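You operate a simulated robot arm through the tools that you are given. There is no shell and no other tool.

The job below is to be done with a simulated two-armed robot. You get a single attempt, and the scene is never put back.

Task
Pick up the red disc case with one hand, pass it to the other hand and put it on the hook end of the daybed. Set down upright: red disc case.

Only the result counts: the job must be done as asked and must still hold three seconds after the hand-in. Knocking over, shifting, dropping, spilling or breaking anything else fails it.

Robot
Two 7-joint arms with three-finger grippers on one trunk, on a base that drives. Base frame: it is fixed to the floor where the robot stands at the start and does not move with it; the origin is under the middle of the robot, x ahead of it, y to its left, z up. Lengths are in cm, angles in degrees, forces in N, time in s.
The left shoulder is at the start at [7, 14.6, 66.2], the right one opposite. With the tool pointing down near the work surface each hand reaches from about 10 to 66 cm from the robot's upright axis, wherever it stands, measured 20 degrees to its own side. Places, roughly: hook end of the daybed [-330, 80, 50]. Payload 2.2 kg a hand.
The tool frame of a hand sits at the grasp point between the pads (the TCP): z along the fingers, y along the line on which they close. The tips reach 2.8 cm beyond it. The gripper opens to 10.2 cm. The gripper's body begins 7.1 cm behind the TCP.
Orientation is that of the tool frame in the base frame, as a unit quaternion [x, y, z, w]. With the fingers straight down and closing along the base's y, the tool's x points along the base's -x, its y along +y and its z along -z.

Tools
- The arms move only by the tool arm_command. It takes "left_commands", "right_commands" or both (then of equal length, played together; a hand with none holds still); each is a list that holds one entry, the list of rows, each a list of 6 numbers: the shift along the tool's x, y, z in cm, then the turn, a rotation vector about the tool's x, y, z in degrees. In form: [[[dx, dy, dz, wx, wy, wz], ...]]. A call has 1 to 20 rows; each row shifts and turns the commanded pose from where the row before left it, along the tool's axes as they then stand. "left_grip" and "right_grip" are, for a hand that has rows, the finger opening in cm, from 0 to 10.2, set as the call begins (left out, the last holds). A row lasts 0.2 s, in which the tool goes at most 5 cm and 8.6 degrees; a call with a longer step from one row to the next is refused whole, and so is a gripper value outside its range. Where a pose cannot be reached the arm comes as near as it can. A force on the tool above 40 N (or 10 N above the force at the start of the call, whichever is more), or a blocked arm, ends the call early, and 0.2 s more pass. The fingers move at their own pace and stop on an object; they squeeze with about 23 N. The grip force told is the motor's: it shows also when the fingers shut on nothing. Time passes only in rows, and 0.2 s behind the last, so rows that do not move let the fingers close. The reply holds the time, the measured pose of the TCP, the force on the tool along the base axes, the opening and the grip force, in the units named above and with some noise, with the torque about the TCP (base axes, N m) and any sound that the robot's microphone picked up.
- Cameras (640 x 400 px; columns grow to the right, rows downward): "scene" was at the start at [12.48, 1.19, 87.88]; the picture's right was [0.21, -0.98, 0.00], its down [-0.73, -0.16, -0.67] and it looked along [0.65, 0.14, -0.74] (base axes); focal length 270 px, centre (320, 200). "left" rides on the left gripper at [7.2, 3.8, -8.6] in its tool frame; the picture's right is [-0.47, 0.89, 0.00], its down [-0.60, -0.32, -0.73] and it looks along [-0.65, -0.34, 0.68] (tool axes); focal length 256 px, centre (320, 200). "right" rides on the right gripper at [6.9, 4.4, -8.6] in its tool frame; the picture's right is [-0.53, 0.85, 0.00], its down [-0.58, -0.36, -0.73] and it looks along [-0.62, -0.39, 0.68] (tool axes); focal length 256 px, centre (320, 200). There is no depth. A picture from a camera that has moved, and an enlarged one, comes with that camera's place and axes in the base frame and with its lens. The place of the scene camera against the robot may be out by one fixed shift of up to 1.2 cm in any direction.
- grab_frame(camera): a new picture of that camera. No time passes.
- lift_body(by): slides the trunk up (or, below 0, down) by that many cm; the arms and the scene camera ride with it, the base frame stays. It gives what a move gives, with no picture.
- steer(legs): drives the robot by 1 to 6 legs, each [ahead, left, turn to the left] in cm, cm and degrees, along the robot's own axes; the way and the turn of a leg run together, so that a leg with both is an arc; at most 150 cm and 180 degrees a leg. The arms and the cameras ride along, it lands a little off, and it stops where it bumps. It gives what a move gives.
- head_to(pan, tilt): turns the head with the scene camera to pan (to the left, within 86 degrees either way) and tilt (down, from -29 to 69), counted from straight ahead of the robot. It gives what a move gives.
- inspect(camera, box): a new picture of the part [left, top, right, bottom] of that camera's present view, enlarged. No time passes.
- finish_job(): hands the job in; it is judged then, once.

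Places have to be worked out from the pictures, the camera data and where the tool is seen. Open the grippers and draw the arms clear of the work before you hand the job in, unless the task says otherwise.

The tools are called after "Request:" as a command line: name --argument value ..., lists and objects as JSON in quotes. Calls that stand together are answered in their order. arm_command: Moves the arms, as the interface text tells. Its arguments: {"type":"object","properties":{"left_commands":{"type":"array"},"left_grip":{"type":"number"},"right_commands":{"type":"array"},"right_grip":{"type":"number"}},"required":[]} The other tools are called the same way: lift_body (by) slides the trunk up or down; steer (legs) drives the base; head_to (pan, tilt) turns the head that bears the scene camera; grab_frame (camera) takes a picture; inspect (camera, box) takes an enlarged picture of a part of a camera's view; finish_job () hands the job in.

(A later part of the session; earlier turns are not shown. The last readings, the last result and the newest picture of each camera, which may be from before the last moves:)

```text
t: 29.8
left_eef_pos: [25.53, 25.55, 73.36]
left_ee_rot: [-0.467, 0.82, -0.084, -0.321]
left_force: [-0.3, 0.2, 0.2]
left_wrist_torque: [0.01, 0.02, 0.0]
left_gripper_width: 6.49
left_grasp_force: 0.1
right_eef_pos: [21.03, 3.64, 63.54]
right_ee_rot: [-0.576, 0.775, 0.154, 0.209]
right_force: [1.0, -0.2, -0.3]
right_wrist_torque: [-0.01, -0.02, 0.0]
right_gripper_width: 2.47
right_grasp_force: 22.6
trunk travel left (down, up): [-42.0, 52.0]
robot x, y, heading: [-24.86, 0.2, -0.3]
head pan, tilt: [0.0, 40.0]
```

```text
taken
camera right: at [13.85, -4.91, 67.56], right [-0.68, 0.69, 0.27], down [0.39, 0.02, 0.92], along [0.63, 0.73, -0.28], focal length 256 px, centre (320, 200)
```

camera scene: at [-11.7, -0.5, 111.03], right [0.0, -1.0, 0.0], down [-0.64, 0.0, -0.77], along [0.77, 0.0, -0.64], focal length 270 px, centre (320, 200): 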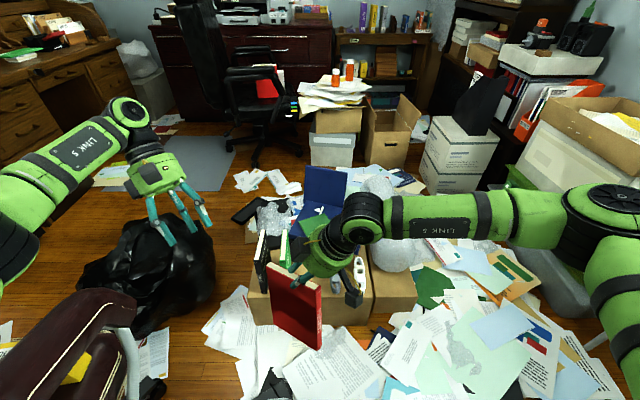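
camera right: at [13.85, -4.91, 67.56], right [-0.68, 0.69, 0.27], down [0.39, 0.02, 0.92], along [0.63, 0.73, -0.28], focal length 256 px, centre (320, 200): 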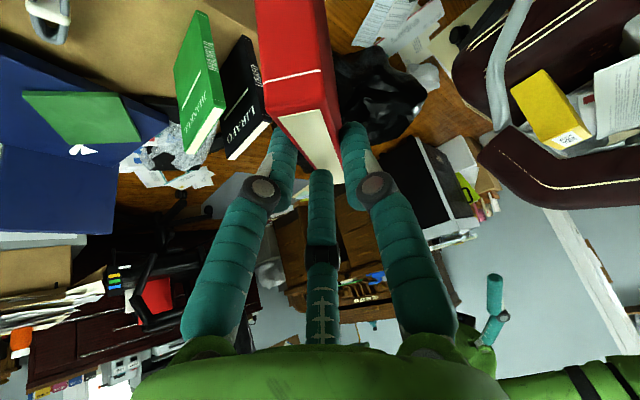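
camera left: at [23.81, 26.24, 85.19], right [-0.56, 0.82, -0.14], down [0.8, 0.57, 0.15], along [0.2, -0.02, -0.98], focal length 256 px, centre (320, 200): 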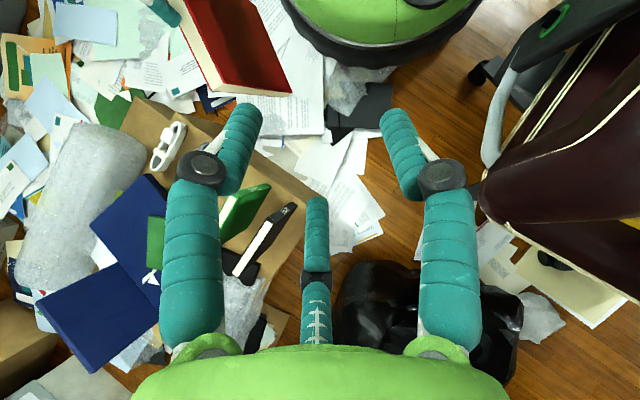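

The left hand took the orientation, and the right-hand view shows the case hasn't crept. I'll enlarge the left view to refine where the case's corner is relative to the left hand.

Request:
inspect --camera "left" --box '[120, 0, 312, 120]'

Request:
inspect --camera "scene" --box '[250, 240, 378, 320]'

```text
3.33 times, centred on (216, 60) of left
camera zoom: at [23.81, 26.24, 85.19], right [-0.56, 0.82, -0.14], down [0.8, 0.57, 0.15], along [0.2, -0.02, -0.98], focal length 853 px, centre (667, 667)
```

zoom: 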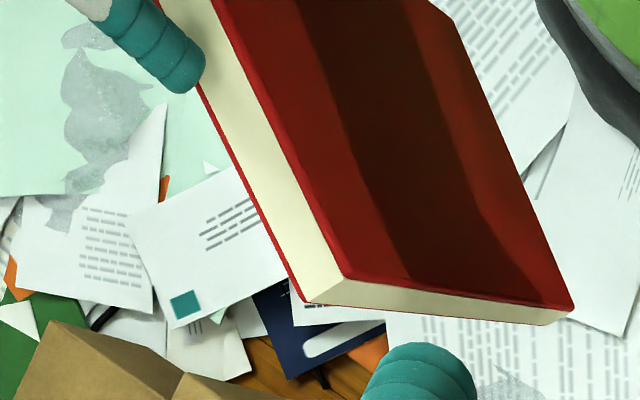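

```text
5.00 times, centred on (314, 280) of scene
camera zoom: at [-11.7, -0.5, 111.03], right [0.0, -1.0, 0.0], down [-0.64, 0.0, -0.77], along [0.77, 0.0, -0.64], focal length 1348 px, centre (350, -200)
```

zoom: 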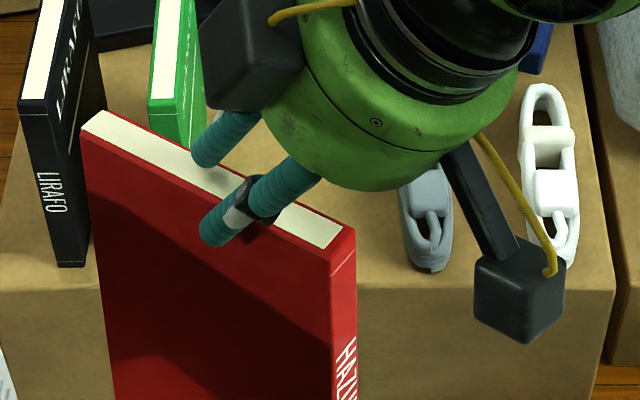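

The corner is confirmed: far top corner near (25.0, 11.7, 60.5), plane normal about (−0.82, 0.55, 0.16). I'll move the left hand to a standoff 14 cm out along its finger direction, over the free corner.

Request:
arm_command --left_commands '[[[0.465, -1.765, 1.05, 0, 0, 0], [0.465, -1.765, 1.05, 0, 0, 0], [0.465, -1.765, 1.05, 0, 0, 0], [0.465, -1.765, 1.05, 0, 0, 0], [0.465, -1.765, 1.05, 0, 0, 0], [0.465, -1.765, 1.05, 0, 0, 0], [0, 0, 0, 0, 0, 0]]]' --left_grip 6.5

Request:
grab_frame --camera "left"

Request:
grab_frame --camera "scene"

Request:
grab_frame --camera "right"

```text
t: 31.4
left_eef_pos: [30.44, 14.93, 68.57]
left_ee_rot: [-0.467, 0.82, -0.083, -0.321]
left_force: [0.0, 0.0, 0.0]
left_wrist_torque: [-0.02, -0.01, 0.0]
left_gripper_width: 6.5
left_grasp_force: 0.0
right_eef_pos: [21.04, 3.74, 63.62]
right_ee_rot: [-0.577, 0.774, 0.154, 0.208]
right_force: [-0.4, 0.5, -0.2]
right_wrist_torque: [-0.02, 0.01, -0.04]
right_gripper_width: 2.43
right_grasp_force: 22.6
trunk travel left (down, up): [-42.0, 52.0]
robot x, y, heading: [-25.45, 0.06, -0.3]
head pan, tilt: [0.0, 40.0]
```

```text
taken
camera left: at [28.65, 15.66, 80.26], right [-0.56, 0.82, -0.14], down [0.8, 0.57, 0.15], along [0.2, -0.02, -0.98], focal length 256 px, centre (320, 200)
```

left: 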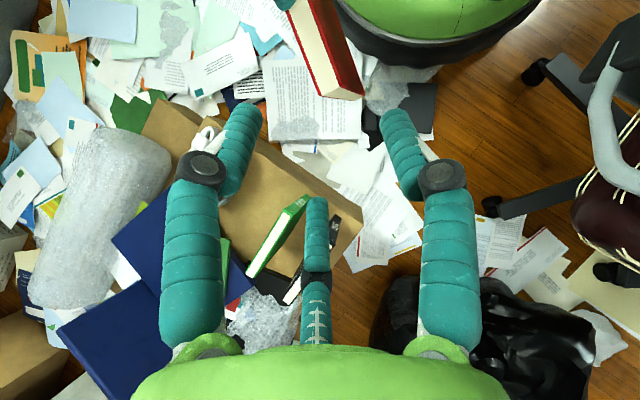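

```text
taken
camera scene: at [-11.71, -0.44, 111.03], right [0.0, -1.0, 0.0], down [-0.64, 0.0, -0.77], along [0.77, 0.0, -0.64], focal length 270 px, centre (320, 200)
```

scene: 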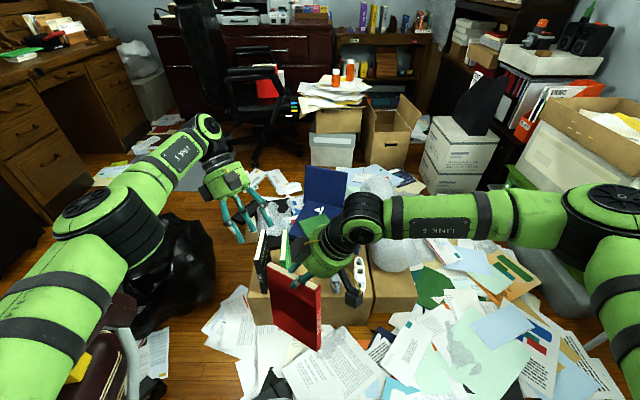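

```text
taken
camera right: at [13.85, -4.87, 67.56], right [-0.68, 0.69, 0.27], down [0.39, 0.02, 0.92], along [0.63, 0.73, -0.28], focal length 256 px, centre (320, 200)
```

right: 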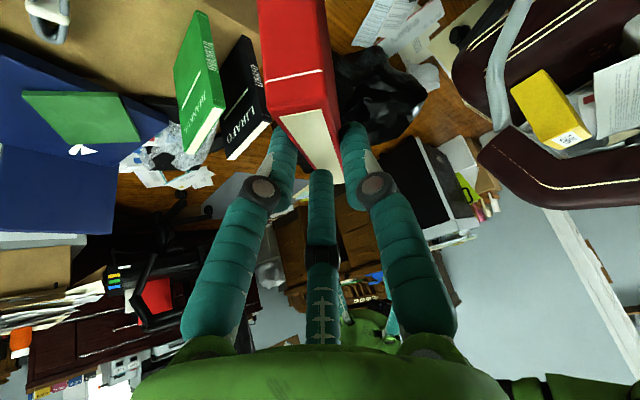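

The case is creeping very slightly (opening 2.48→2.43), so I'll refine the corner from the left camera once more and then go in.

Request:
inspect --camera "left" --box '[240, 0, 432, 120]'

Request:
inspect --camera "right" --box '[160, 0, 480, 200]'

```text
3.33 times, centred on (336, 60) of left
camera zoom: at [28.65, 15.66, 80.26], right [-0.56, 0.82, -0.14], down [0.8, 0.57, 0.15], along [0.2, -0.02, -0.98], focal length 853 px, centre (267, 667)
```

zoom: 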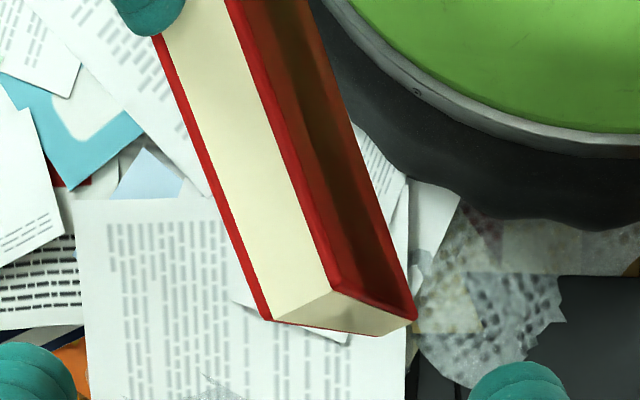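

```text
2.00 times, centred on (320, 100) of right
camera zoom: at [13.85, -4.87, 67.56], right [-0.68, 0.69, 0.27], down [0.39, 0.02, 0.92], along [0.63, 0.73, -0.28], focal length 512 px, centre (320, 400)
```

zoom: 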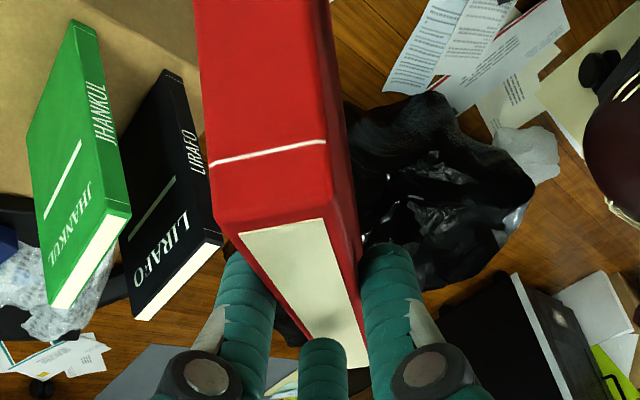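

The corner holds at about (24.9, 11.8, 60.5). I'll apply a small lateral correction and advance the left hand 8 cm, then check clearance before straddling the case.

Request:
arm_command --left_commands '[[[-0.1, 0.13, 2, 0, 0, 0], [-0.1, 0.13, 2, 0, 0, 0], [0, 0, 2, 0, 0, 0], [0, 0, 2, 0, 0, 0], [0, 0, 0, 0, 0, 0]]]' --left_grip 6.5

Request:
grab_frame --camera "left"

Request:
inspect --camera "scene" --box '[220, 180, 412, 300]'

Request:
grab_frame --camera "right"

```text
t: 32.6
left_eef_pos: [26.36, 11.76, 62.36]
left_ee_rot: [-0.467, 0.82, -0.084, -0.32]
left_force: [0.2, 0.3, 0.0]
left_wrist_torque: [-0.01, -0.01, 0.01]
left_gripper_width: 6.51
left_grasp_force: 0.0
right_eef_pos: [21.05, 3.64, 63.55]
right_ee_rot: [-0.576, 0.775, 0.154, 0.208]
right_force: [0.6, 0.5, -0.1]
right_wrist_torque: [0.0, -0.04, 0.0]
right_gripper_width: 2.46
right_grasp_force: 23.0
trunk travel left (down, up): [-42.0, 52.0]
robot x, y, heading: [-25.26, -0.08, -0.0]
head pan, tilt: [0.0, 40.0]
```

```text
taken
camera left: at [24.71, 12.53, 73.98], right [-0.56, 0.82, -0.14], down [0.8, 0.57, 0.15], along [0.21, -0.02, -0.98], focal length 256 px, centre (320, 200)
```

left: 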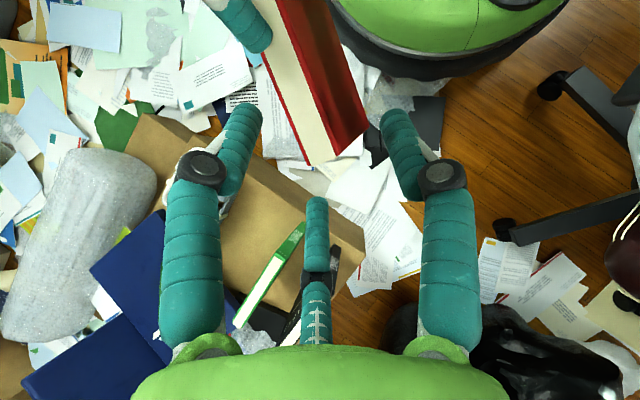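

```text
3.33 times, centred on (316, 240) of scene
camera zoom: at [-11.7, -0.49, 111.03], right [0.0, -1.0, 0.0], down [-0.64, 0.0, -0.77], along [0.77, 0.0, -0.64], focal length 899 px, centre (333, 67)
```

zoom: 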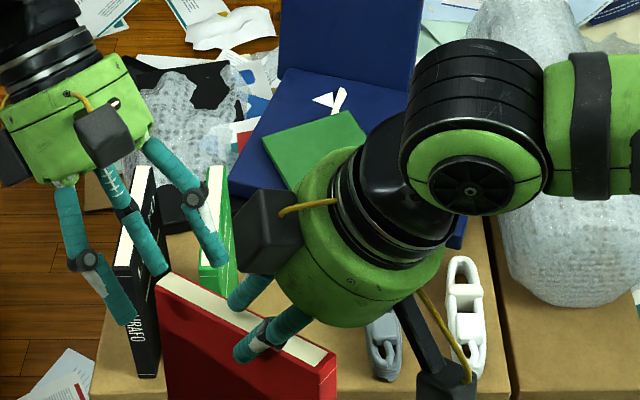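

```text
taken
camera right: at [13.85, -4.91, 67.56], right [-0.68, 0.69, 0.27], down [0.39, 0.02, 0.92], along [0.63, 0.73, -0.28], focal length 256 px, centre (320, 200)
```

right: 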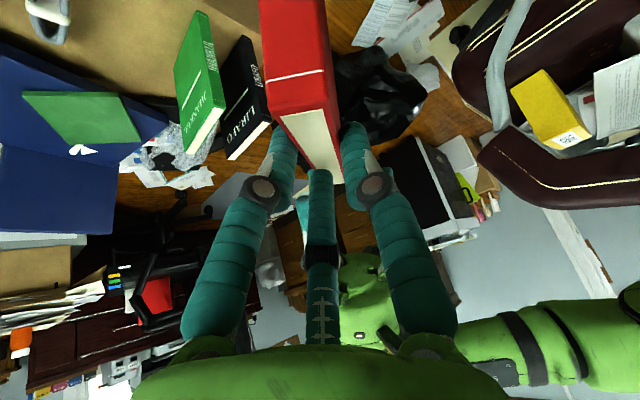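

I'll re-measure the case edge from the closer left view before the final advance.

Request:
inspect --camera "left" --box '[224, 0, 416, 120]'

Request:
inspect --camera "left" --box '[224, 90, 416, 210]'

```text
3.33 times, centred on (320, 60) of left
camera zoom: at [24.71, 12.53, 73.98], right [-0.56, 0.82, -0.14], down [0.8, 0.57, 0.15], along [0.21, -0.02, -0.98], focal length 853 px, centre (320, 667)
```

zoom: 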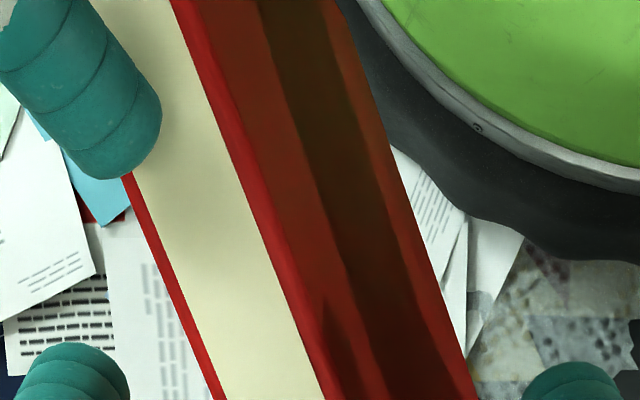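

```text
3.33 times, centred on (320, 150) of left
camera zoom: at [24.71, 12.53, 73.98], right [-0.56, 0.82, -0.14], down [0.8, 0.57, 0.15], along [0.21, -0.02, -0.98], focal length 853 px, centre (320, 367)
```

zoom: 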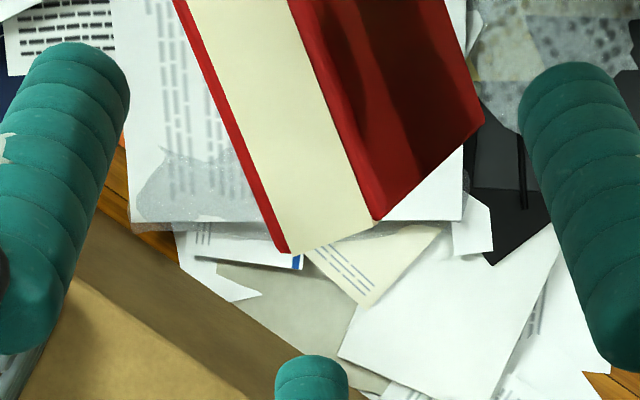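

Relative to the left tool the plate is centred at y≈0, about 2° off flush, and the corner lies at tool (−0.5, 0.8, 2.1). I'll trim −0.35 in y and −2.3° about x, open to 7.6 cm and advance 6 cm to straddle it.

Request:
arm_command --left_commands '[[[0, -0.35, 0, -2.3, 0, 0], [0, 0, 1.2, 0, 0, 0], [0, 0, 1.3, 0, 0, 0], [0, 0, 1.3, 0, 0, 0], [0, 0, 1.2, 0, 0, 0], [0, 0, 1.0, 0, 0, 0], [0, 0, 0, 0, 0, 0]]]' --left_grip 7.6

Request:
grab_frame --camera "left"

Request:
inspect --camera "scene" --box '[220, 180, 412, 300]'

Request:
grab_frame --camera "right"

```text
t: 34.2
left_eef_pos: [24.1, 9.26, 57.53]
left_ee_rot: [-0.46, 0.822, -0.067, -0.329]
left_force: [0.2, -0.3, 0.7]
left_wrist_torque: [0.04, -0.03, 0.03]
left_gripper_width: 7.57
left_grasp_force: 0.0
right_eef_pos: [20.89, 3.72, 63.5]
right_ee_rot: [-0.577, 0.775, 0.154, 0.207]
right_force: [0.2, 0.5, 0.8]
right_wrist_torque: [-0.01, -0.05, -0.01]
right_gripper_width: 2.45
right_grasp_force: 22.4
trunk travel left (down, up): [-42.0, 52.0]
robot x, y, heading: [-24.62, -0.13, -0.2]
head pan, tilt: [0.0, 40.0]
```

```text
taken
camera left: at [22.68, 9.76, 69.26], right [-0.54, 0.83, -0.11], down [0.82, 0.55, 0.14], along [0.18, -0.01, -0.98], focal length 256 px, centre (320, 200)
```

left: 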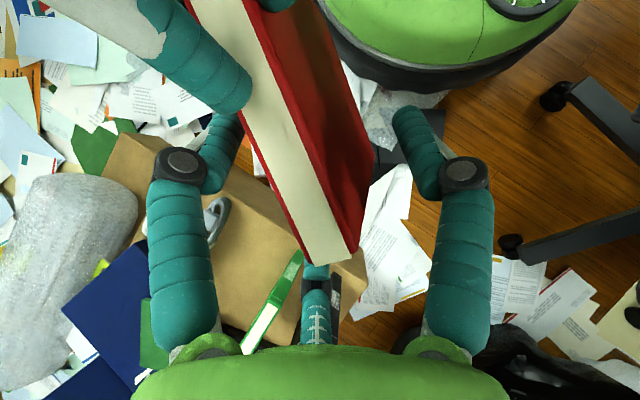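

```text
3.33 times, centred on (316, 240) of scene
camera zoom: at [-11.69, -0.49, 111.03], right [0.0, -1.0, 0.0], down [-0.64, 0.0, -0.77], along [0.77, 0.0, -0.64], focal length 899 px, centre (333, 67)
```

zoom: 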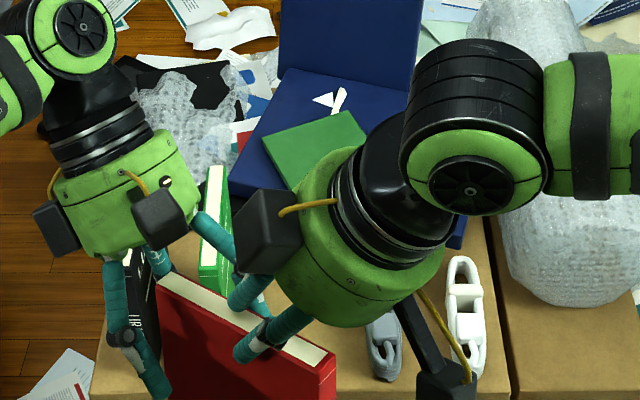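

```text
taken
camera right: at [13.85, -4.91, 67.55], right [-0.68, 0.69, 0.27], down [0.39, 0.02, 0.92], along [0.63, 0.73, -0.28], focal length 256 px, centre (320, 200)
```

right: 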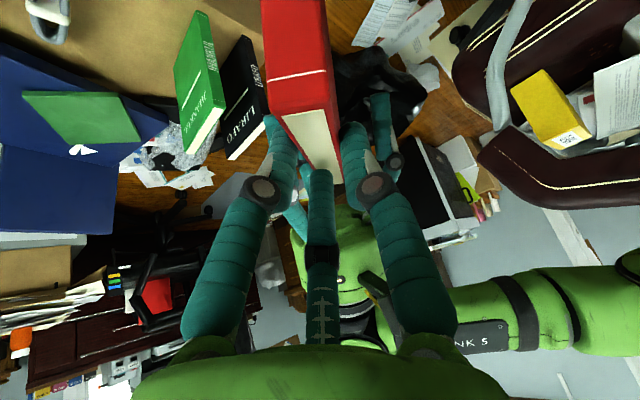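

The left fingers straddle the case deeply; the plate centre is at y≈+0.17 with thickness ≈2.1. I'll trim −0.18 and first narrow the left gripper to 3.4 cm, just short of contact.

Request:
arm_command --left_commands '[[[0, -0.18, 0, 0, 0, 0], [0, 0, 0, 0, 0, 0], [0, 0, 0, 0, 0, 0]]]' --left_grip 3.6

Request:
grab_frame --camera "left"

Request:
grab_frame --camera "right"

```text
t: 35.0
left_eef_pos: [24.25, 9.11, 57.63]
left_ee_rot: [-0.459, 0.822, -0.067, -0.33]
left_force: [0.7, -0.4, 0.3]
left_wrist_torque: [-0.02, 0.0, 0.0]
left_gripper_width: 3.6
left_grasp_force: 0.0
right_eef_pos: [21.1, 3.69, 63.58]
right_ee_rot: [-0.577, 0.775, 0.155, 0.208]
right_force: [0.1, -0.6, -0.1]
right_wrist_torque: [0.01, -0.01, 0.01]
right_gripper_width: 2.46
right_grasp_force: 22.9
trunk travel left (down, up): [-42.0, 52.0]
robot x, y, heading: [-24.72, 0.02, -0.3]
head pan, tilt: [0.0, 40.0]
```

```text
taken
camera left: at [22.82, 9.62, 69.24], right [-0.54, 0.83, -0.11], down [0.82, 0.55, 0.14], along [0.18, -0.01, -0.98], focal length 256 px, centre (320, 200)
```

left: 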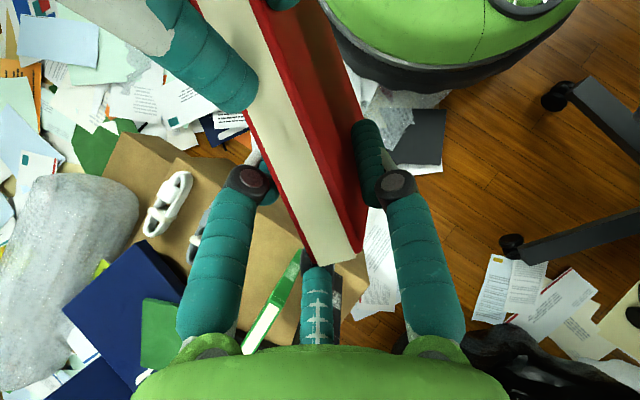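

```text
taken
camera right: at [13.85, -4.91, 67.55], right [-0.68, 0.69, 0.27], down [0.39, 0.02, 0.92], along [0.63, 0.73, -0.28], focal length 256 px, centre (320, 200)
```

right: 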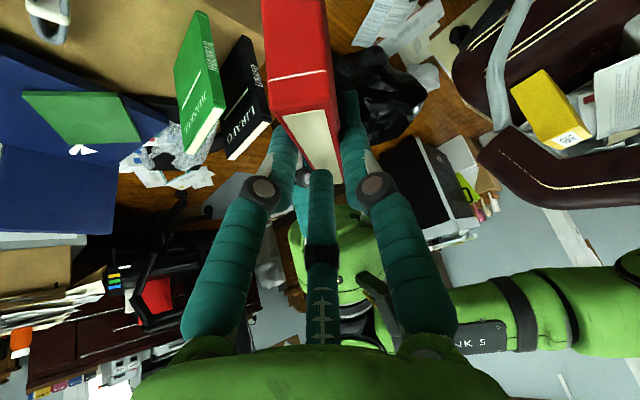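

No contact force yet and clearances look even on both sides. I'll close the left gripper fully while the right holds.

Request:
arm_command --left_commands '[[[0, 0, 0, 0, 0, 0], [0, 0, 0, 0, 0, 0], [0, 0, 0, 0, 0, 0], [0, 0, 0, 0, 0, 0]]]' --left_grip 0

Request:
grab_frame --camera "left"

Request:
grab_frame --camera "right"

Request:
inspect --camera "scene" --box '[220, 180, 412, 300]'

```text
t: 36.0
left_eef_pos: [24.21, 9.0, 57.5]
left_ee_rot: [-0.46, 0.822, -0.066, -0.33]
left_force: [-3.7, 2.2, 1.9]
left_wrist_torque: [-0.14, 0.02, -0.43]
left_gripper_width: 3.02
left_grasp_force: 23.3
right_eef_pos: [21.1, 3.63, 63.52]
right_ee_rot: [-0.576, 0.775, 0.155, 0.209]
right_force: [4.1, -2.0, -2.4]
right_wrist_torque: [-0.16, -0.18, 0.17]
right_gripper_width: 2.42
right_grasp_force: 22.8
trunk travel left (down, up): [-42.0, 52.0]
robot x, y, heading: [-24.91, 0.02, -0.0]
head pan, tilt: [0.0, 40.0]
```

```text
taken
camera left: at [22.8, 9.64, 69.24], right [-0.54, 0.83, -0.11], down [0.82, 0.55, 0.14], along [0.18, -0.01, -0.98], focal length 256 px, centre (320, 200)
```

left: 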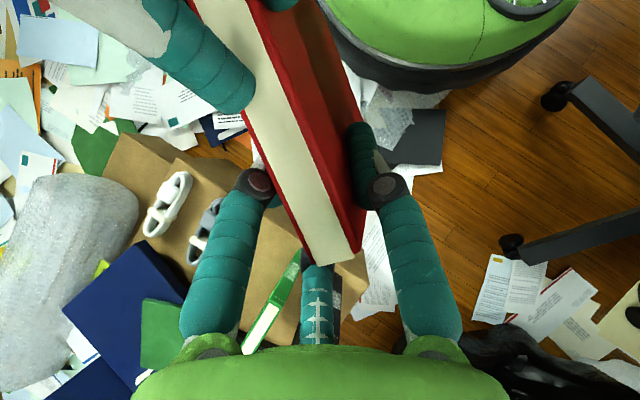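

```text
taken
camera right: at [13.88, -4.94, 67.54], right [-0.68, 0.69, 0.27], down [0.39, 0.02, 0.92], along [0.63, 0.73, -0.28], focal length 256 px, centre (320, 200)
```

right: 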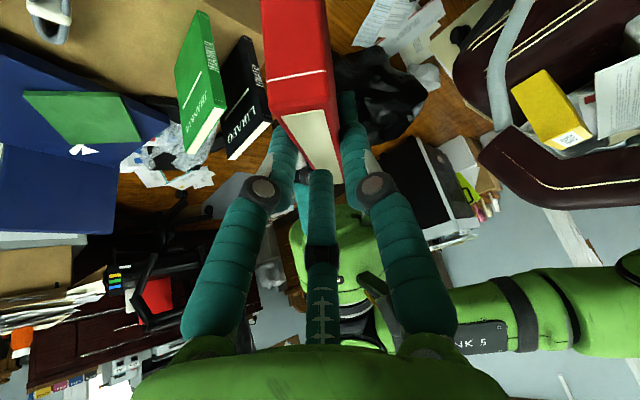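

```text
3.33 times, centred on (316, 240) of scene
camera zoom: at [-11.69, -0.49, 111.03], right [0.0, -1.0, 0.0], down [-0.64, 0.0, -0.77], along [0.77, 0.0, -0.64], focal length 899 px, centre (333, 67)
```

zoom: 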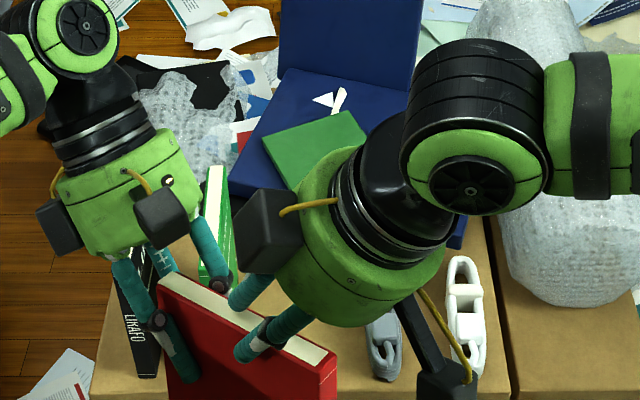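

The left hand now grips the case deeply (3.02 cm, 23 N) with only small forces between the hands. I'll open the right gripper modestly to release and watch whether the case moves.

Request:
arm_command --right_commands '[[[0, 0, 0, 0, 0, 0], [0, 0, 0, 0, 0, 0], [0, 0, 0, 0, 0, 0]]]' --right_grip 4.4

Request:
grab_frame --camera "left"

Request:
grab_frame --camera "right"

Request:
inspect --camera "scene" --box '[220, 180, 412, 300]'

```text
t: 36.8
left_eef_pos: [24.26, 9.07, 57.5]
left_ee_rot: [-0.46, 0.822, -0.066, -0.33]
left_force: [-0.5, 0.0, -1.1]
left_wrist_torque: [0.06, -0.08, -0.01]
left_gripper_width: 3.0
left_grasp_force: 23.0
right_eef_pos: [21.02, 3.62, 63.58]
right_ee_rot: [-0.577, 0.775, 0.154, 0.208]
right_force: [0.6, -0.2, 0.1]
right_wrist_torque: [0.0, 0.01, -0.01]
right_gripper_width: 4.38
right_grasp_force: 0.1
trunk travel left (down, up): [-42.0, 52.0]
robot x, y, heading: [-25.13, 0.41, -0.4]
head pan, tilt: [0.0, 40.0]
```

```text
taken
camera left: at [22.82, 9.63, 69.23], right [-0.54, 0.83, -0.11], down [0.82, 0.55, 0.14], along [0.18, -0.01, -0.98], focal length 256 px, centre (320, 200)
```

left: 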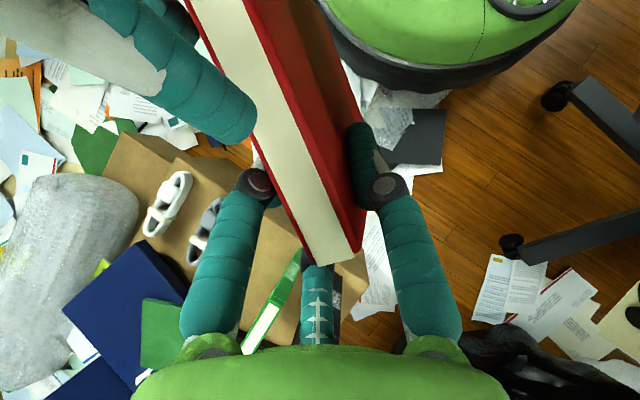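

```text
taken
camera right: at [13.85, -4.9, 67.56], right [-0.68, 0.69, 0.27], down [0.39, 0.02, 0.92], along [0.63, 0.73, -0.28], focal length 256 px, centre (320, 200)
```

right: 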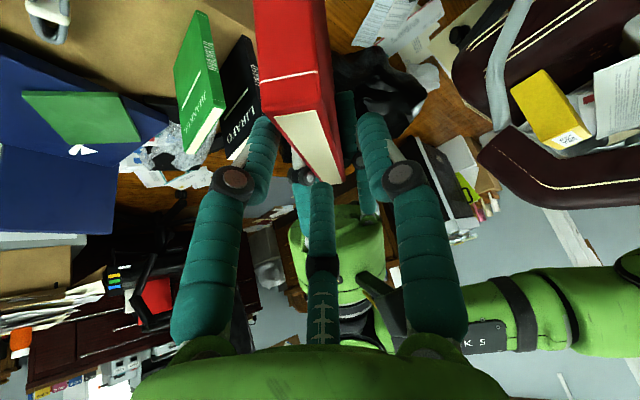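

```text
3.33 times, centred on (316, 240) of scene
camera zoom: at [-11.69, -0.49, 111.03], right [0.0, -1.0, 0.0], down [-0.64, 0.0, -0.77], along [0.77, 0.0, -0.64], focal length 899 px, centre (333, 67)
```

zoom: 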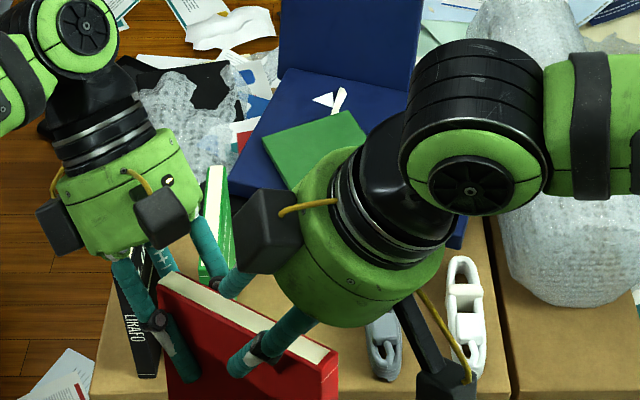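

The left hand carries the case alone (opening 3.0, weight on the left). I'll withdraw the right hand straight back along its fingers.

Request:
arm_command --right_commands '[[[0, 0, -1.5, 0, 0, 0], [0, 0, -2, 0, 0, 0], [0, 0, -2.5, 0, 0, 0], [0, 0, -3, 0, 0, 0], [0, 0, -3, 0, 0, 0], [0, 0, 0, 0, 0, 0]]]' --right_grip 4.4

Request:
grab_frame --camera "scene"

Request:
grab_frame --camera "left"

Request:
grab_frame --camera "right"

```text
t: 38.2
left_eef_pos: [24.19, 9.14, 57.66]
left_ee_rot: [-0.458, 0.823, -0.066, -0.33]
left_force: [0.1, 0.1, 0.0]
left_wrist_torque: [0.04, -0.05, -0.03]
left_gripper_width: 2.98
left_grasp_force: 22.9
right_eef_pos: [20.71, 2.53, 65.74]
right_ee_rot: [-0.576, 0.775, 0.154, 0.207]
right_force: [0.4, -0.4, -1.3]
right_wrist_torque: [-0.01, 0.01, 0.0]
right_gripper_width: 4.41
right_grasp_force: 0.1
right hand out of reach, approached as far as the arm can: row 2, 3, 4, 5
trunk travel left (down, up): [-42.0, 52.0]
robot x, y, heading: [-25.13, 0.07, -0.3]
head pan, tilt: [0.0, 40.0]
```

```text
taken
camera scene: at [-11.69, -0.49, 111.03], right [0.0, -1.0, 0.0], down [-0.64, 0.0, -0.77], along [0.77, 0.0, -0.64], focal length 270 px, centre (320, 200)
```

scene: 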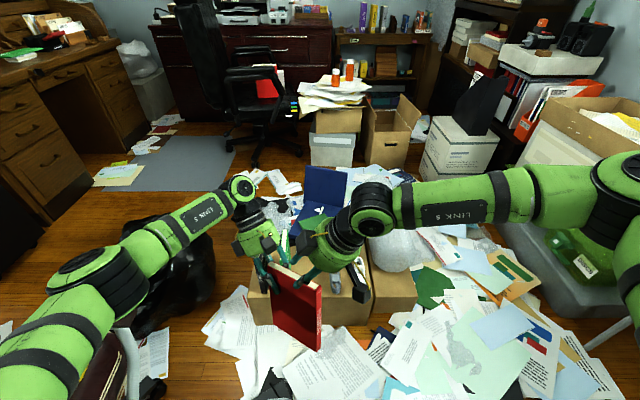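

```text
taken
camera left: at [22.81, 9.63, 69.24], right [-0.54, 0.83, -0.11], down [0.82, 0.55, 0.14], along [0.18, -0.01, -0.98], focal length 256 px, centre (320, 200)
```

left: 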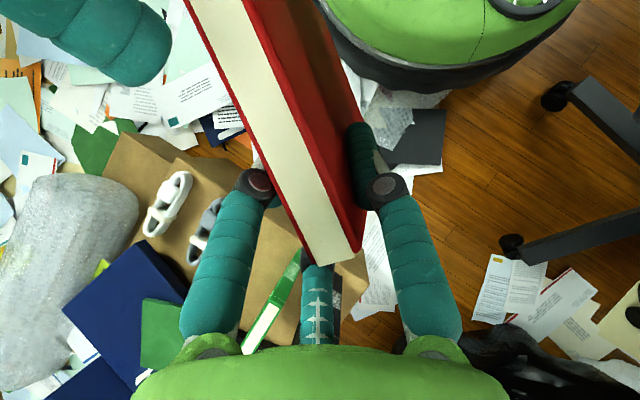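

```text
taken
camera right: at [13.51, -6.01, 69.62], right [-0.68, 0.69, 0.27], down [0.39, 0.02, 0.92], along [0.63, 0.73, -0.28], focal length 256 px, centre (320, 200)
```

right: 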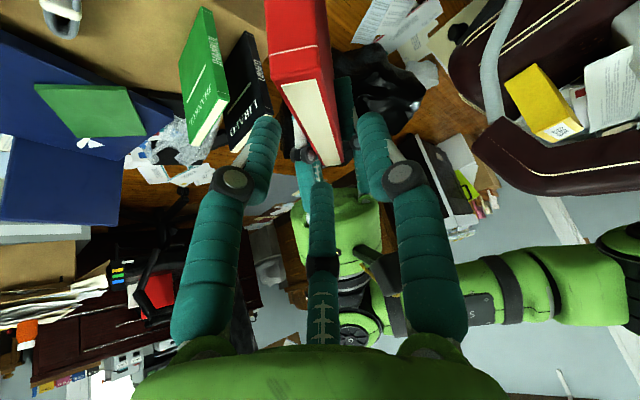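

The left hand holds firmly, but the right arm hit its reach limit after 2.5 cm in this pose. I'll raise the right hand straight up first, then unwind its yaw.

Request:
arm_command --right_commands '[[[-0.5, 0, -0.865, 0, 0, 0], [-0.5, 0, -0.865, 0, 0, 0], [-0.5, 0, -0.865, 0, 0, 0], [-0.5, 0, -0.865, 0, 0, 0], [0, 0, 0, 0, 0, 0]]]' --right_grip 4.4

Request:
grab_frame --camera "right"

Request:
inspect --camera "scene" --box '[220, 180, 412, 300]'

```text
t: 39.4
left_eef_pos: [24.16, 9.06, 57.46]
left_ee_rot: [-0.459, 0.822, -0.067, -0.33]
left_force: [-0.2, 0.1, -0.3]
left_wrist_torque: [0.02, -0.08, 0.03]
left_gripper_width: 2.96
left_grasp_force: 22.3
right_eef_pos: [20.65, 2.29, 66.48]
right_ee_rot: [-0.575, 0.776, 0.153, 0.209]
right_force: [0.1, -0.5, 0.4]
right_wrist_torque: [0.02, -0.02, 0.0]
right_gripper_width: 4.41
right_grasp_force: 0.0
right hand out of reach, approached as far as the arm can: row 2, 3, 4
trunk travel left (down, up): [-42.0, 52.0]
robot x, y, heading: [-25.51, 0.11, -0.2]
head pan, tilt: [0.0, 40.0]
```

```text
taken
camera right: at [13.48, -6.13, 70.55], right [-0.67, 0.69, 0.27], down [0.39, 0.02, 0.92], along [0.63, 0.72, -0.28], focal length 256 px, centre (320, 200)
```

right: 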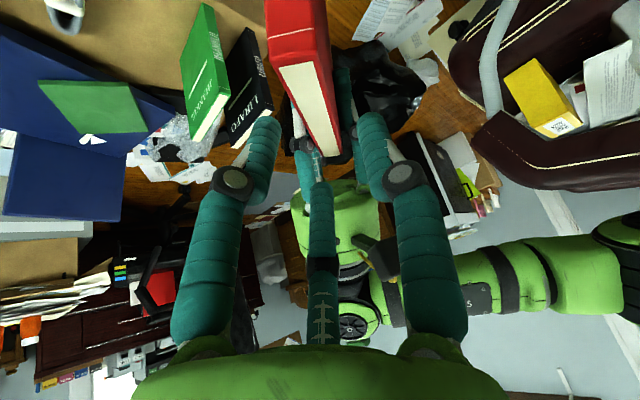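

```text
3.33 times, centred on (316, 240) of scene
camera zoom: at [-11.69, -0.49, 111.03], right [0.0, -1.0, 0.0], down [-0.64, 0.0, -0.77], along [0.77, 0.0, -0.64], focal length 899 px, centre (333, 67)
```

zoom: 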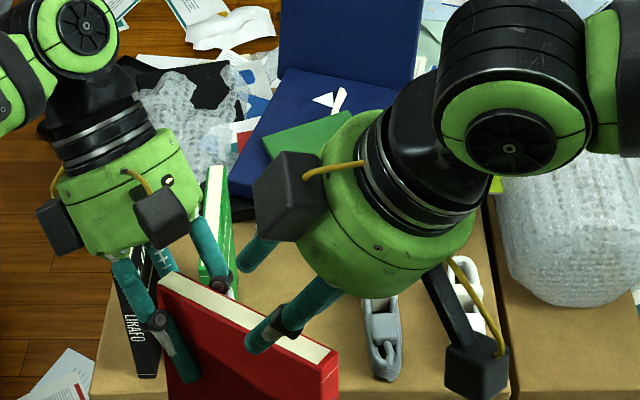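

The right arm is at a joint limit at this yaw, but its tips are now about at or above the case's top edge. I'll unwind its yaw gradually while rising, which frees the limit and moves it clear.

Request:
arm_command --right_commands '[[[-0.4, 0, -0.69, 2.0, 0, 3.5], [-0.5, 0, -0.865, 4.09, 0, 7.085], [-0.75, 0, -1.3, 4.09, 0, 7.085], [-0.75, 0, -1.3, 4.09, 0, 7.085], [0, 0, 0, 0, 0, 0]]]' --right_grip 4.4

Request:
grab_frame --camera "right"

Request:
grab_frame --camera "scene"

```text
t: 40.6
left_eef_pos: [24.18, 9.07, 57.61]
left_ee_rot: [-0.459, 0.822, -0.067, -0.33]
left_force: [0.5, 0.7, 0.6]
left_wrist_torque: [0.06, -0.07, 0.0]
left_gripper_width: 2.97
left_grasp_force: 23.7
right_eef_pos: [20.64, 2.2, 71.23]
right_ee_rot: [-0.367, 0.893, 0.098, 0.24]
right_force: [0.4, 0.2, -0.2]
right_wrist_torque: [-0.04, 0.02, 0.0]
right_gripper_width: 4.38
right_grasp_force: 0.0
trunk travel left (down, up): [-42.0, 52.0]
robot x, y, heading: [-24.88, -0.18, -0.1]
head pan, tilt: [0.0, 40.0]
```

```text
taken
camera right: at [10.25, -1.87, 75.23], right [-0.27, 0.93, 0.27], down [0.35, -0.17, 0.92], along [0.9, 0.34, -0.28], focal length 256 px, centre (320, 200)
```

right: 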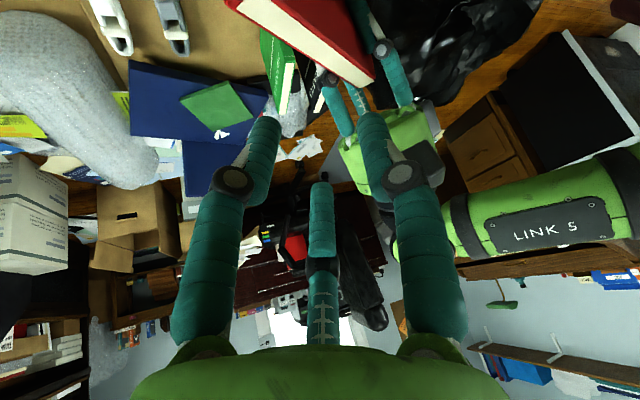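

```text
taken
camera scene: at [-11.69, -0.5, 111.03], right [0.0, -1.0, 0.0], down [-0.64, 0.0, -0.77], along [0.77, 0.0, -0.64], focal length 270 px, centre (320, 200)
```

scene: 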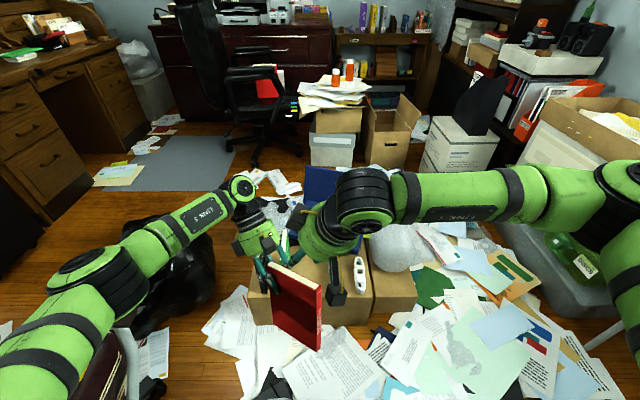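

The right hand is now free above the case. I'll move it away to the right and then fold it into a neutral pose, while the left hand keeps still.

Request:
arm_command --right_commands '[[[1.58, -1.19, -1.49, 0, 0, 0], [1.58, -1.19, -1.49, 0, 0, 0], [1.58, -1.19, -1.49, 0, 0, 0], [1.58, -1.19, -1.49, 0, 0, 0], [1.58, -1.19, -1.49, 0, 0, 0], [1.58, -1.19, -1.49, 0, 0, 0], [0, 0, 0, 4.0, 0, 6.93], [0, 0, 0, 4.0, 0, 6.93], [0, 0, 0, 4.0, 0, 6.93], [0, 0, 0, 4.0, 0, 6.93], [0, 0, 0, 4.0, 0, 6.93], [0, 0, 0, 0, 0, 0]]]' --right_grip 4.4

Request:
grab_frame --camera "scene"

Request:
grab_frame --camera "left"

Request:
grab_frame --camera "right"

```text
t: 43.2
left_eef_pos: [24.23, 9.08, 57.56]
left_ee_rot: [-0.46, 0.822, -0.067, -0.329]
left_force: [0.2, -0.2, 2.1]
left_wrist_torque: [0.03, -0.05, -0.03]
left_gripper_width: 3.0
left_grasp_force: 22.9
right_eef_pos: [16.67, -11.69, 74.34]
right_ee_rot: [-0.04, 0.965, 0.01, 0.258]
right_force: [0.1, 0.6, 0.6]
right_wrist_torque: [-0.02, 0.02, -0.02]
right_gripper_width: 4.4
right_grasp_force: 0.0
trunk travel left (down, up): [-42.0, 52.0]
robot x, y, heading: [-24.94, 0.13, -0.2]
head pan, tilt: [0.0, 40.0]
```

```text
taken
camera scene: at [-11.7, -0.51, 111.03], right [0.0, -1.0, 0.0], down [-0.64, 0.0, -0.77], along [0.77, 0.0, -0.64], focal length 270 px, centre (320, 200)
```

scene: 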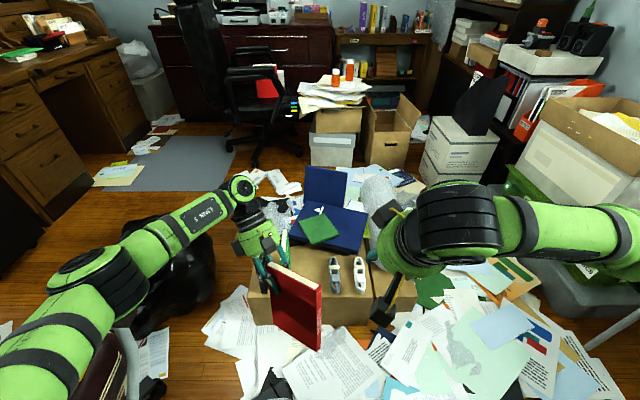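

```text
taken
camera left: at [22.81, 9.62, 69.24], right [-0.54, 0.83, -0.11], down [0.82, 0.55, 0.14], along [0.18, -0.01, -0.98], focal length 256 px, centre (320, 200)
```

left: 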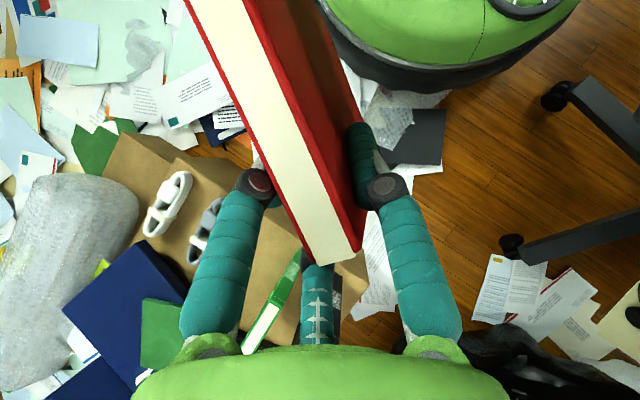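

```text
taken
camera right: at [6.08, -8.12, 78.36], right [0.39, 0.88, 0.27], down [0.16, -0.35, 0.92], along [0.91, -0.32, -0.28], focal length 256 px, centre (320, 200)
```

right: 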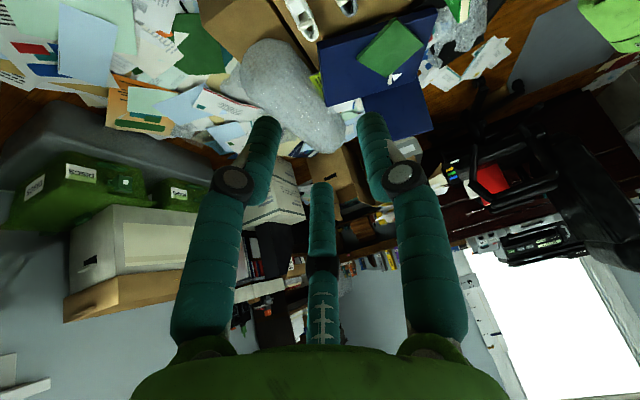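

The handover is done: the left hand holds steady (2.96–3.02 cm is noise) and the right hand is clear. I'll measure the case's exact pose in the left hand.

Request:
inspect --camera "left" --box '[176, 0, 432, 160]'

Request:
inspect --camera "left" --box '[240, 120, 400, 280]'

Request:
inspect --camera "scene" --box '[230, 240, 358, 360]'

Request:
head_to --pan -20 --tilt 50

```text
2.50 times, centred on (304, 80) of left
camera zoom: at [22.81, 9.62, 69.24], right [-0.54, 0.83, -0.11], down [0.82, 0.55, 0.14], along [0.18, -0.01, -0.98], focal length 640 px, centre (360, 500)
```

zoom: 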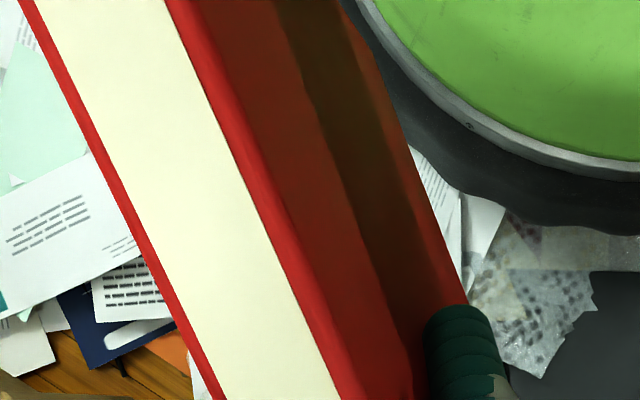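

```text
2.50 times, centred on (320, 200) of left
camera zoom: at [22.81, 9.62, 69.24], right [-0.54, 0.83, -0.11], down [0.82, 0.55, 0.14], along [0.18, -0.01, -0.98], focal length 640 px, centre (320, 200)
```

zoom: 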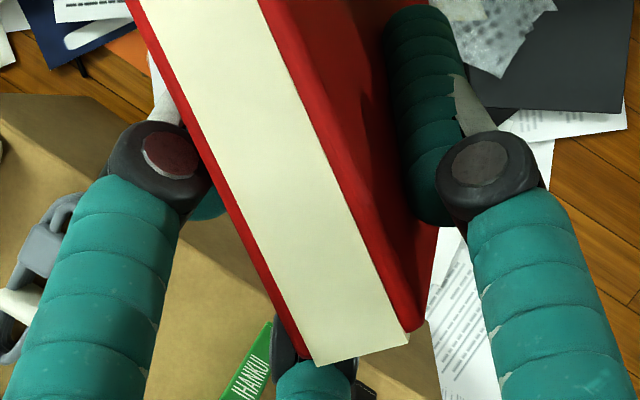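

```text
3.33 times, centred on (294, 300) of scene
camera zoom: at [-11.7, -0.51, 111.03], right [0.0, -1.0, 0.0], down [-0.64, 0.0, -0.77], along [0.77, 0.0, -0.64], focal length 899 px, centre (407, -133)
```

zoom: 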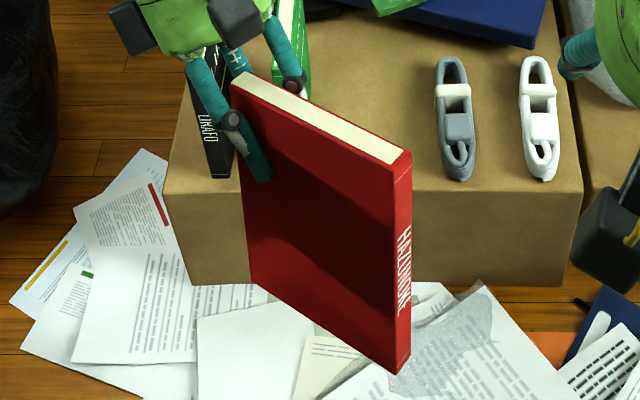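

```text
t: 44.0
left_eef_pos: [24.17, 9.1, 57.44]
left_ee_rot: [-0.459, 0.822, -0.067, -0.329]
left_force: [-0.7, 0.0, -1.2]
left_wrist_torque: [0.07, -0.04, 0.01]
left_gripper_width: 2.97
left_grasp_force: 23.0
right_eef_pos: [16.73, -11.62, 74.36]
right_ee_rot: [-0.04, 0.965, 0.01, 0.259]
right_force: [0.4, -0.1, 0.2]
right_wrist_torque: [0.03, -0.01, -0.02]
right_gripper_width: 4.4
right_grasp_force: 0.1
trunk travel left (down, up): [-42.0, 52.0]
robot x, y, heading: [-25.13, -0.1, -0.1]
head pan, tilt: [-20.0, 50.0]
```

The case hangs from the left hand tilted about 14° with its bottom toward me. I'll rotate the left hand slowly about the base y axis to bring the case upright, and check that the grip stays put.

Request:
arm_command --left_commands '[[[0, 0, 0, 0.6, -0.5, 0.35], [0, 0, 0, 1.2, -1.0, 0.7], [0, 0, 0, 1.3, -1.03, 0.75], [0, 0, 0, 1.3, -1.03, 0.75], [0, 0, 0, 1.3, -1.03, 0.75], [0, 0, 0, 1.3, -1.03, 0.75], [0, 0, 0, 1.3, -1.03, 0.75], [0, 0, 0, 1.2, -1.0, 0.7], [0, 0, 0, 0.6, -0.5, 0.35], [0, 0, 0, 0, 0, 0]]]' --left_grip 0

Request:
grab_frame --camera "left"

Request:
grab_frame --camera "scene"

```text
t: 46.2
left_eef_pos: [24.13, 9.18, 57.36]
left_ee_rot: [-0.449, 0.856, -0.123, -0.225]
left_force: [0.7, -0.4, 0.0]
left_wrist_torque: [0.06, -0.05, -0.02]
left_gripper_width: 2.98
left_grasp_force: 23.4
right_eef_pos: [16.83, -11.6, 74.32]
right_ee_rot: [-0.041, 0.965, 0.011, 0.259]
right_force: [-0.6, -0.7, 0.2]
right_wrist_torque: [0.01, 0.0, -0.01]
right_gripper_width: 4.42
right_grasp_force: 0.1
trunk travel left (down, up): [-42.0, 52.0]
robot x, y, heading: [-24.99, 0.25, -0.2]
head pan, tilt: [-20.0, 50.0]
```

```text
taken
camera left: at [19.91, 9.65, 68.42], right [-0.5, 0.83, -0.24], down [0.76, 0.55, 0.34], along [0.41, -0.01, -0.91], focal length 256 px, centre (320, 200)
```

left: 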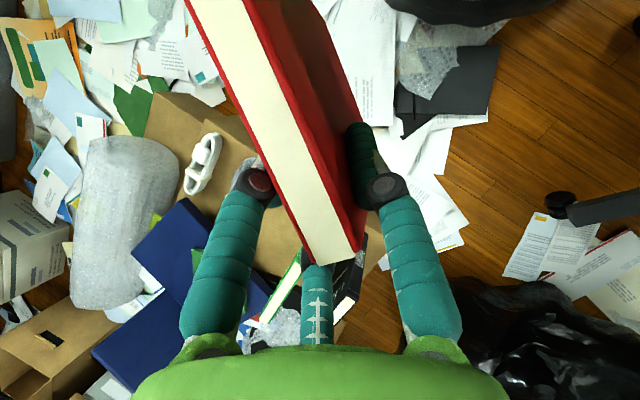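

```text
taken
camera scene: at [-12.97, -3.12, 109.61], right [-0.35, -0.94, 0.0], down [-0.72, 0.26, -0.64], along [0.6, -0.22, -0.77], focal length 270 px, centre (320, 200)
```

scene: 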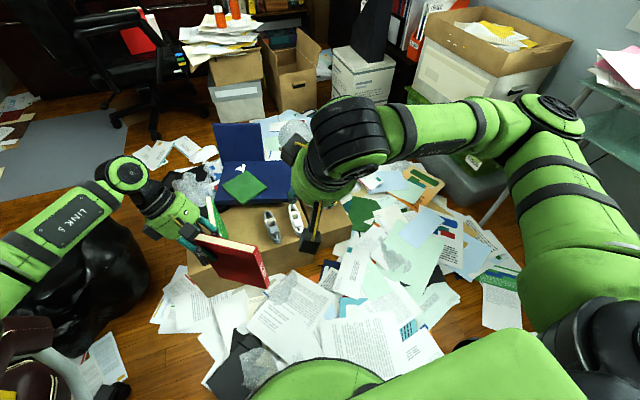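

The case stayed fixed in the left grip during the slow rotation. I'll test a small turn to the right to see how the grip copes with driving.

Request:
steer --legs '[[0, 0, -15]]'

Request:
grab_frame --camera "left"

Request:
head_to --pan -86 --tilt 30

Request:
grab_frame --camera "scene"

```text
t: 47.5
left_eef_pos: [24.8, -3.9, 57.39]
left_ee_rot: [-0.332, 0.908, -0.092, -0.239]
left_force: [0.1, 0.4, 0.9]
left_wrist_torque: [0.03, -0.07, -0.01]
left_gripper_width: 2.97
left_grasp_force: 22.8
right_eef_pos: [12.32, -22.01, 74.33]
right_ee_rot: [0.086, 0.962, -0.023, 0.258]
right_force: [-0.2, -0.2, -0.3]
right_wrist_torque: [0.01, 0.0, 0.03]
right_gripper_width: 4.4
right_grasp_force: 0.0
trunk travel left (down, up): [-42.0, 52.0]
robot x, y, heading: [-24.9, 0.3, -15.6]
head pan, tilt: [-20.0, 50.0]
```

```text
taken
camera left: at [20.88, -2.28, 68.43], right [-0.26, 0.93, -0.24], down [0.88, 0.33, 0.34], along [0.4, -0.12, -0.91], focal length 256 px, centre (320, 200)
```

left: 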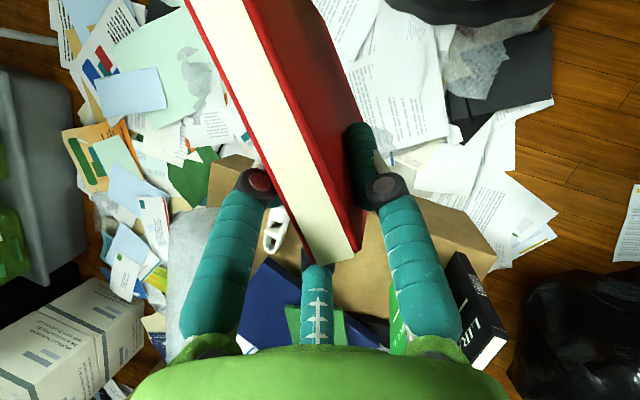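

```text
t: 48.9
left_eef_pos: [24.82, -3.77, 57.45]
left_ee_rot: [-0.333, 0.907, -0.092, -0.24]
left_force: [0.2, 0.4, 0.2]
left_wrist_torque: [0.07, -0.03, 0.0]
left_gripper_width: 2.94
left_grasp_force: 22.9
right_eef_pos: [12.36, -22.06, 74.31]
right_ee_rot: [0.086, 0.962, -0.023, 0.258]
right_force: [0.0, -0.7, 1.0]
right_wrist_torque: [-0.01, 0.01, -0.02]
right_gripper_width: 4.39
right_grasp_force: 0.0
trunk travel left (down, up): [-42.0, 52.0]
robot x, y, heading: [-24.83, 0.19, -15.1]
head pan, tilt: [-85.9, 30.0]
```

```text
taken
camera scene: at [-22.11, -10.63, 112.56], right [-0.98, 0.19, 0.0], down [0.1, 0.49, -0.87], along [-0.17, -0.85, -0.5], focal length 270 px, centre (320, 200)
```

scene: 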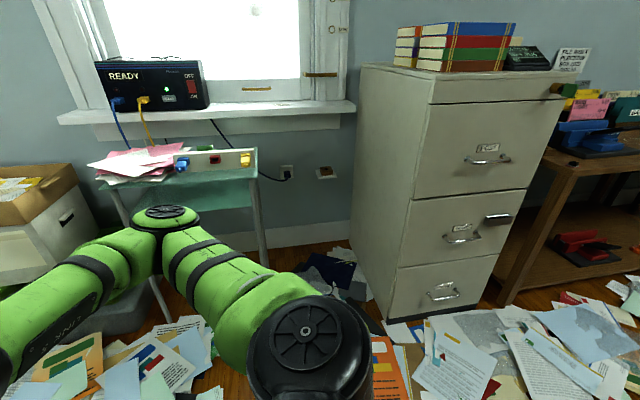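

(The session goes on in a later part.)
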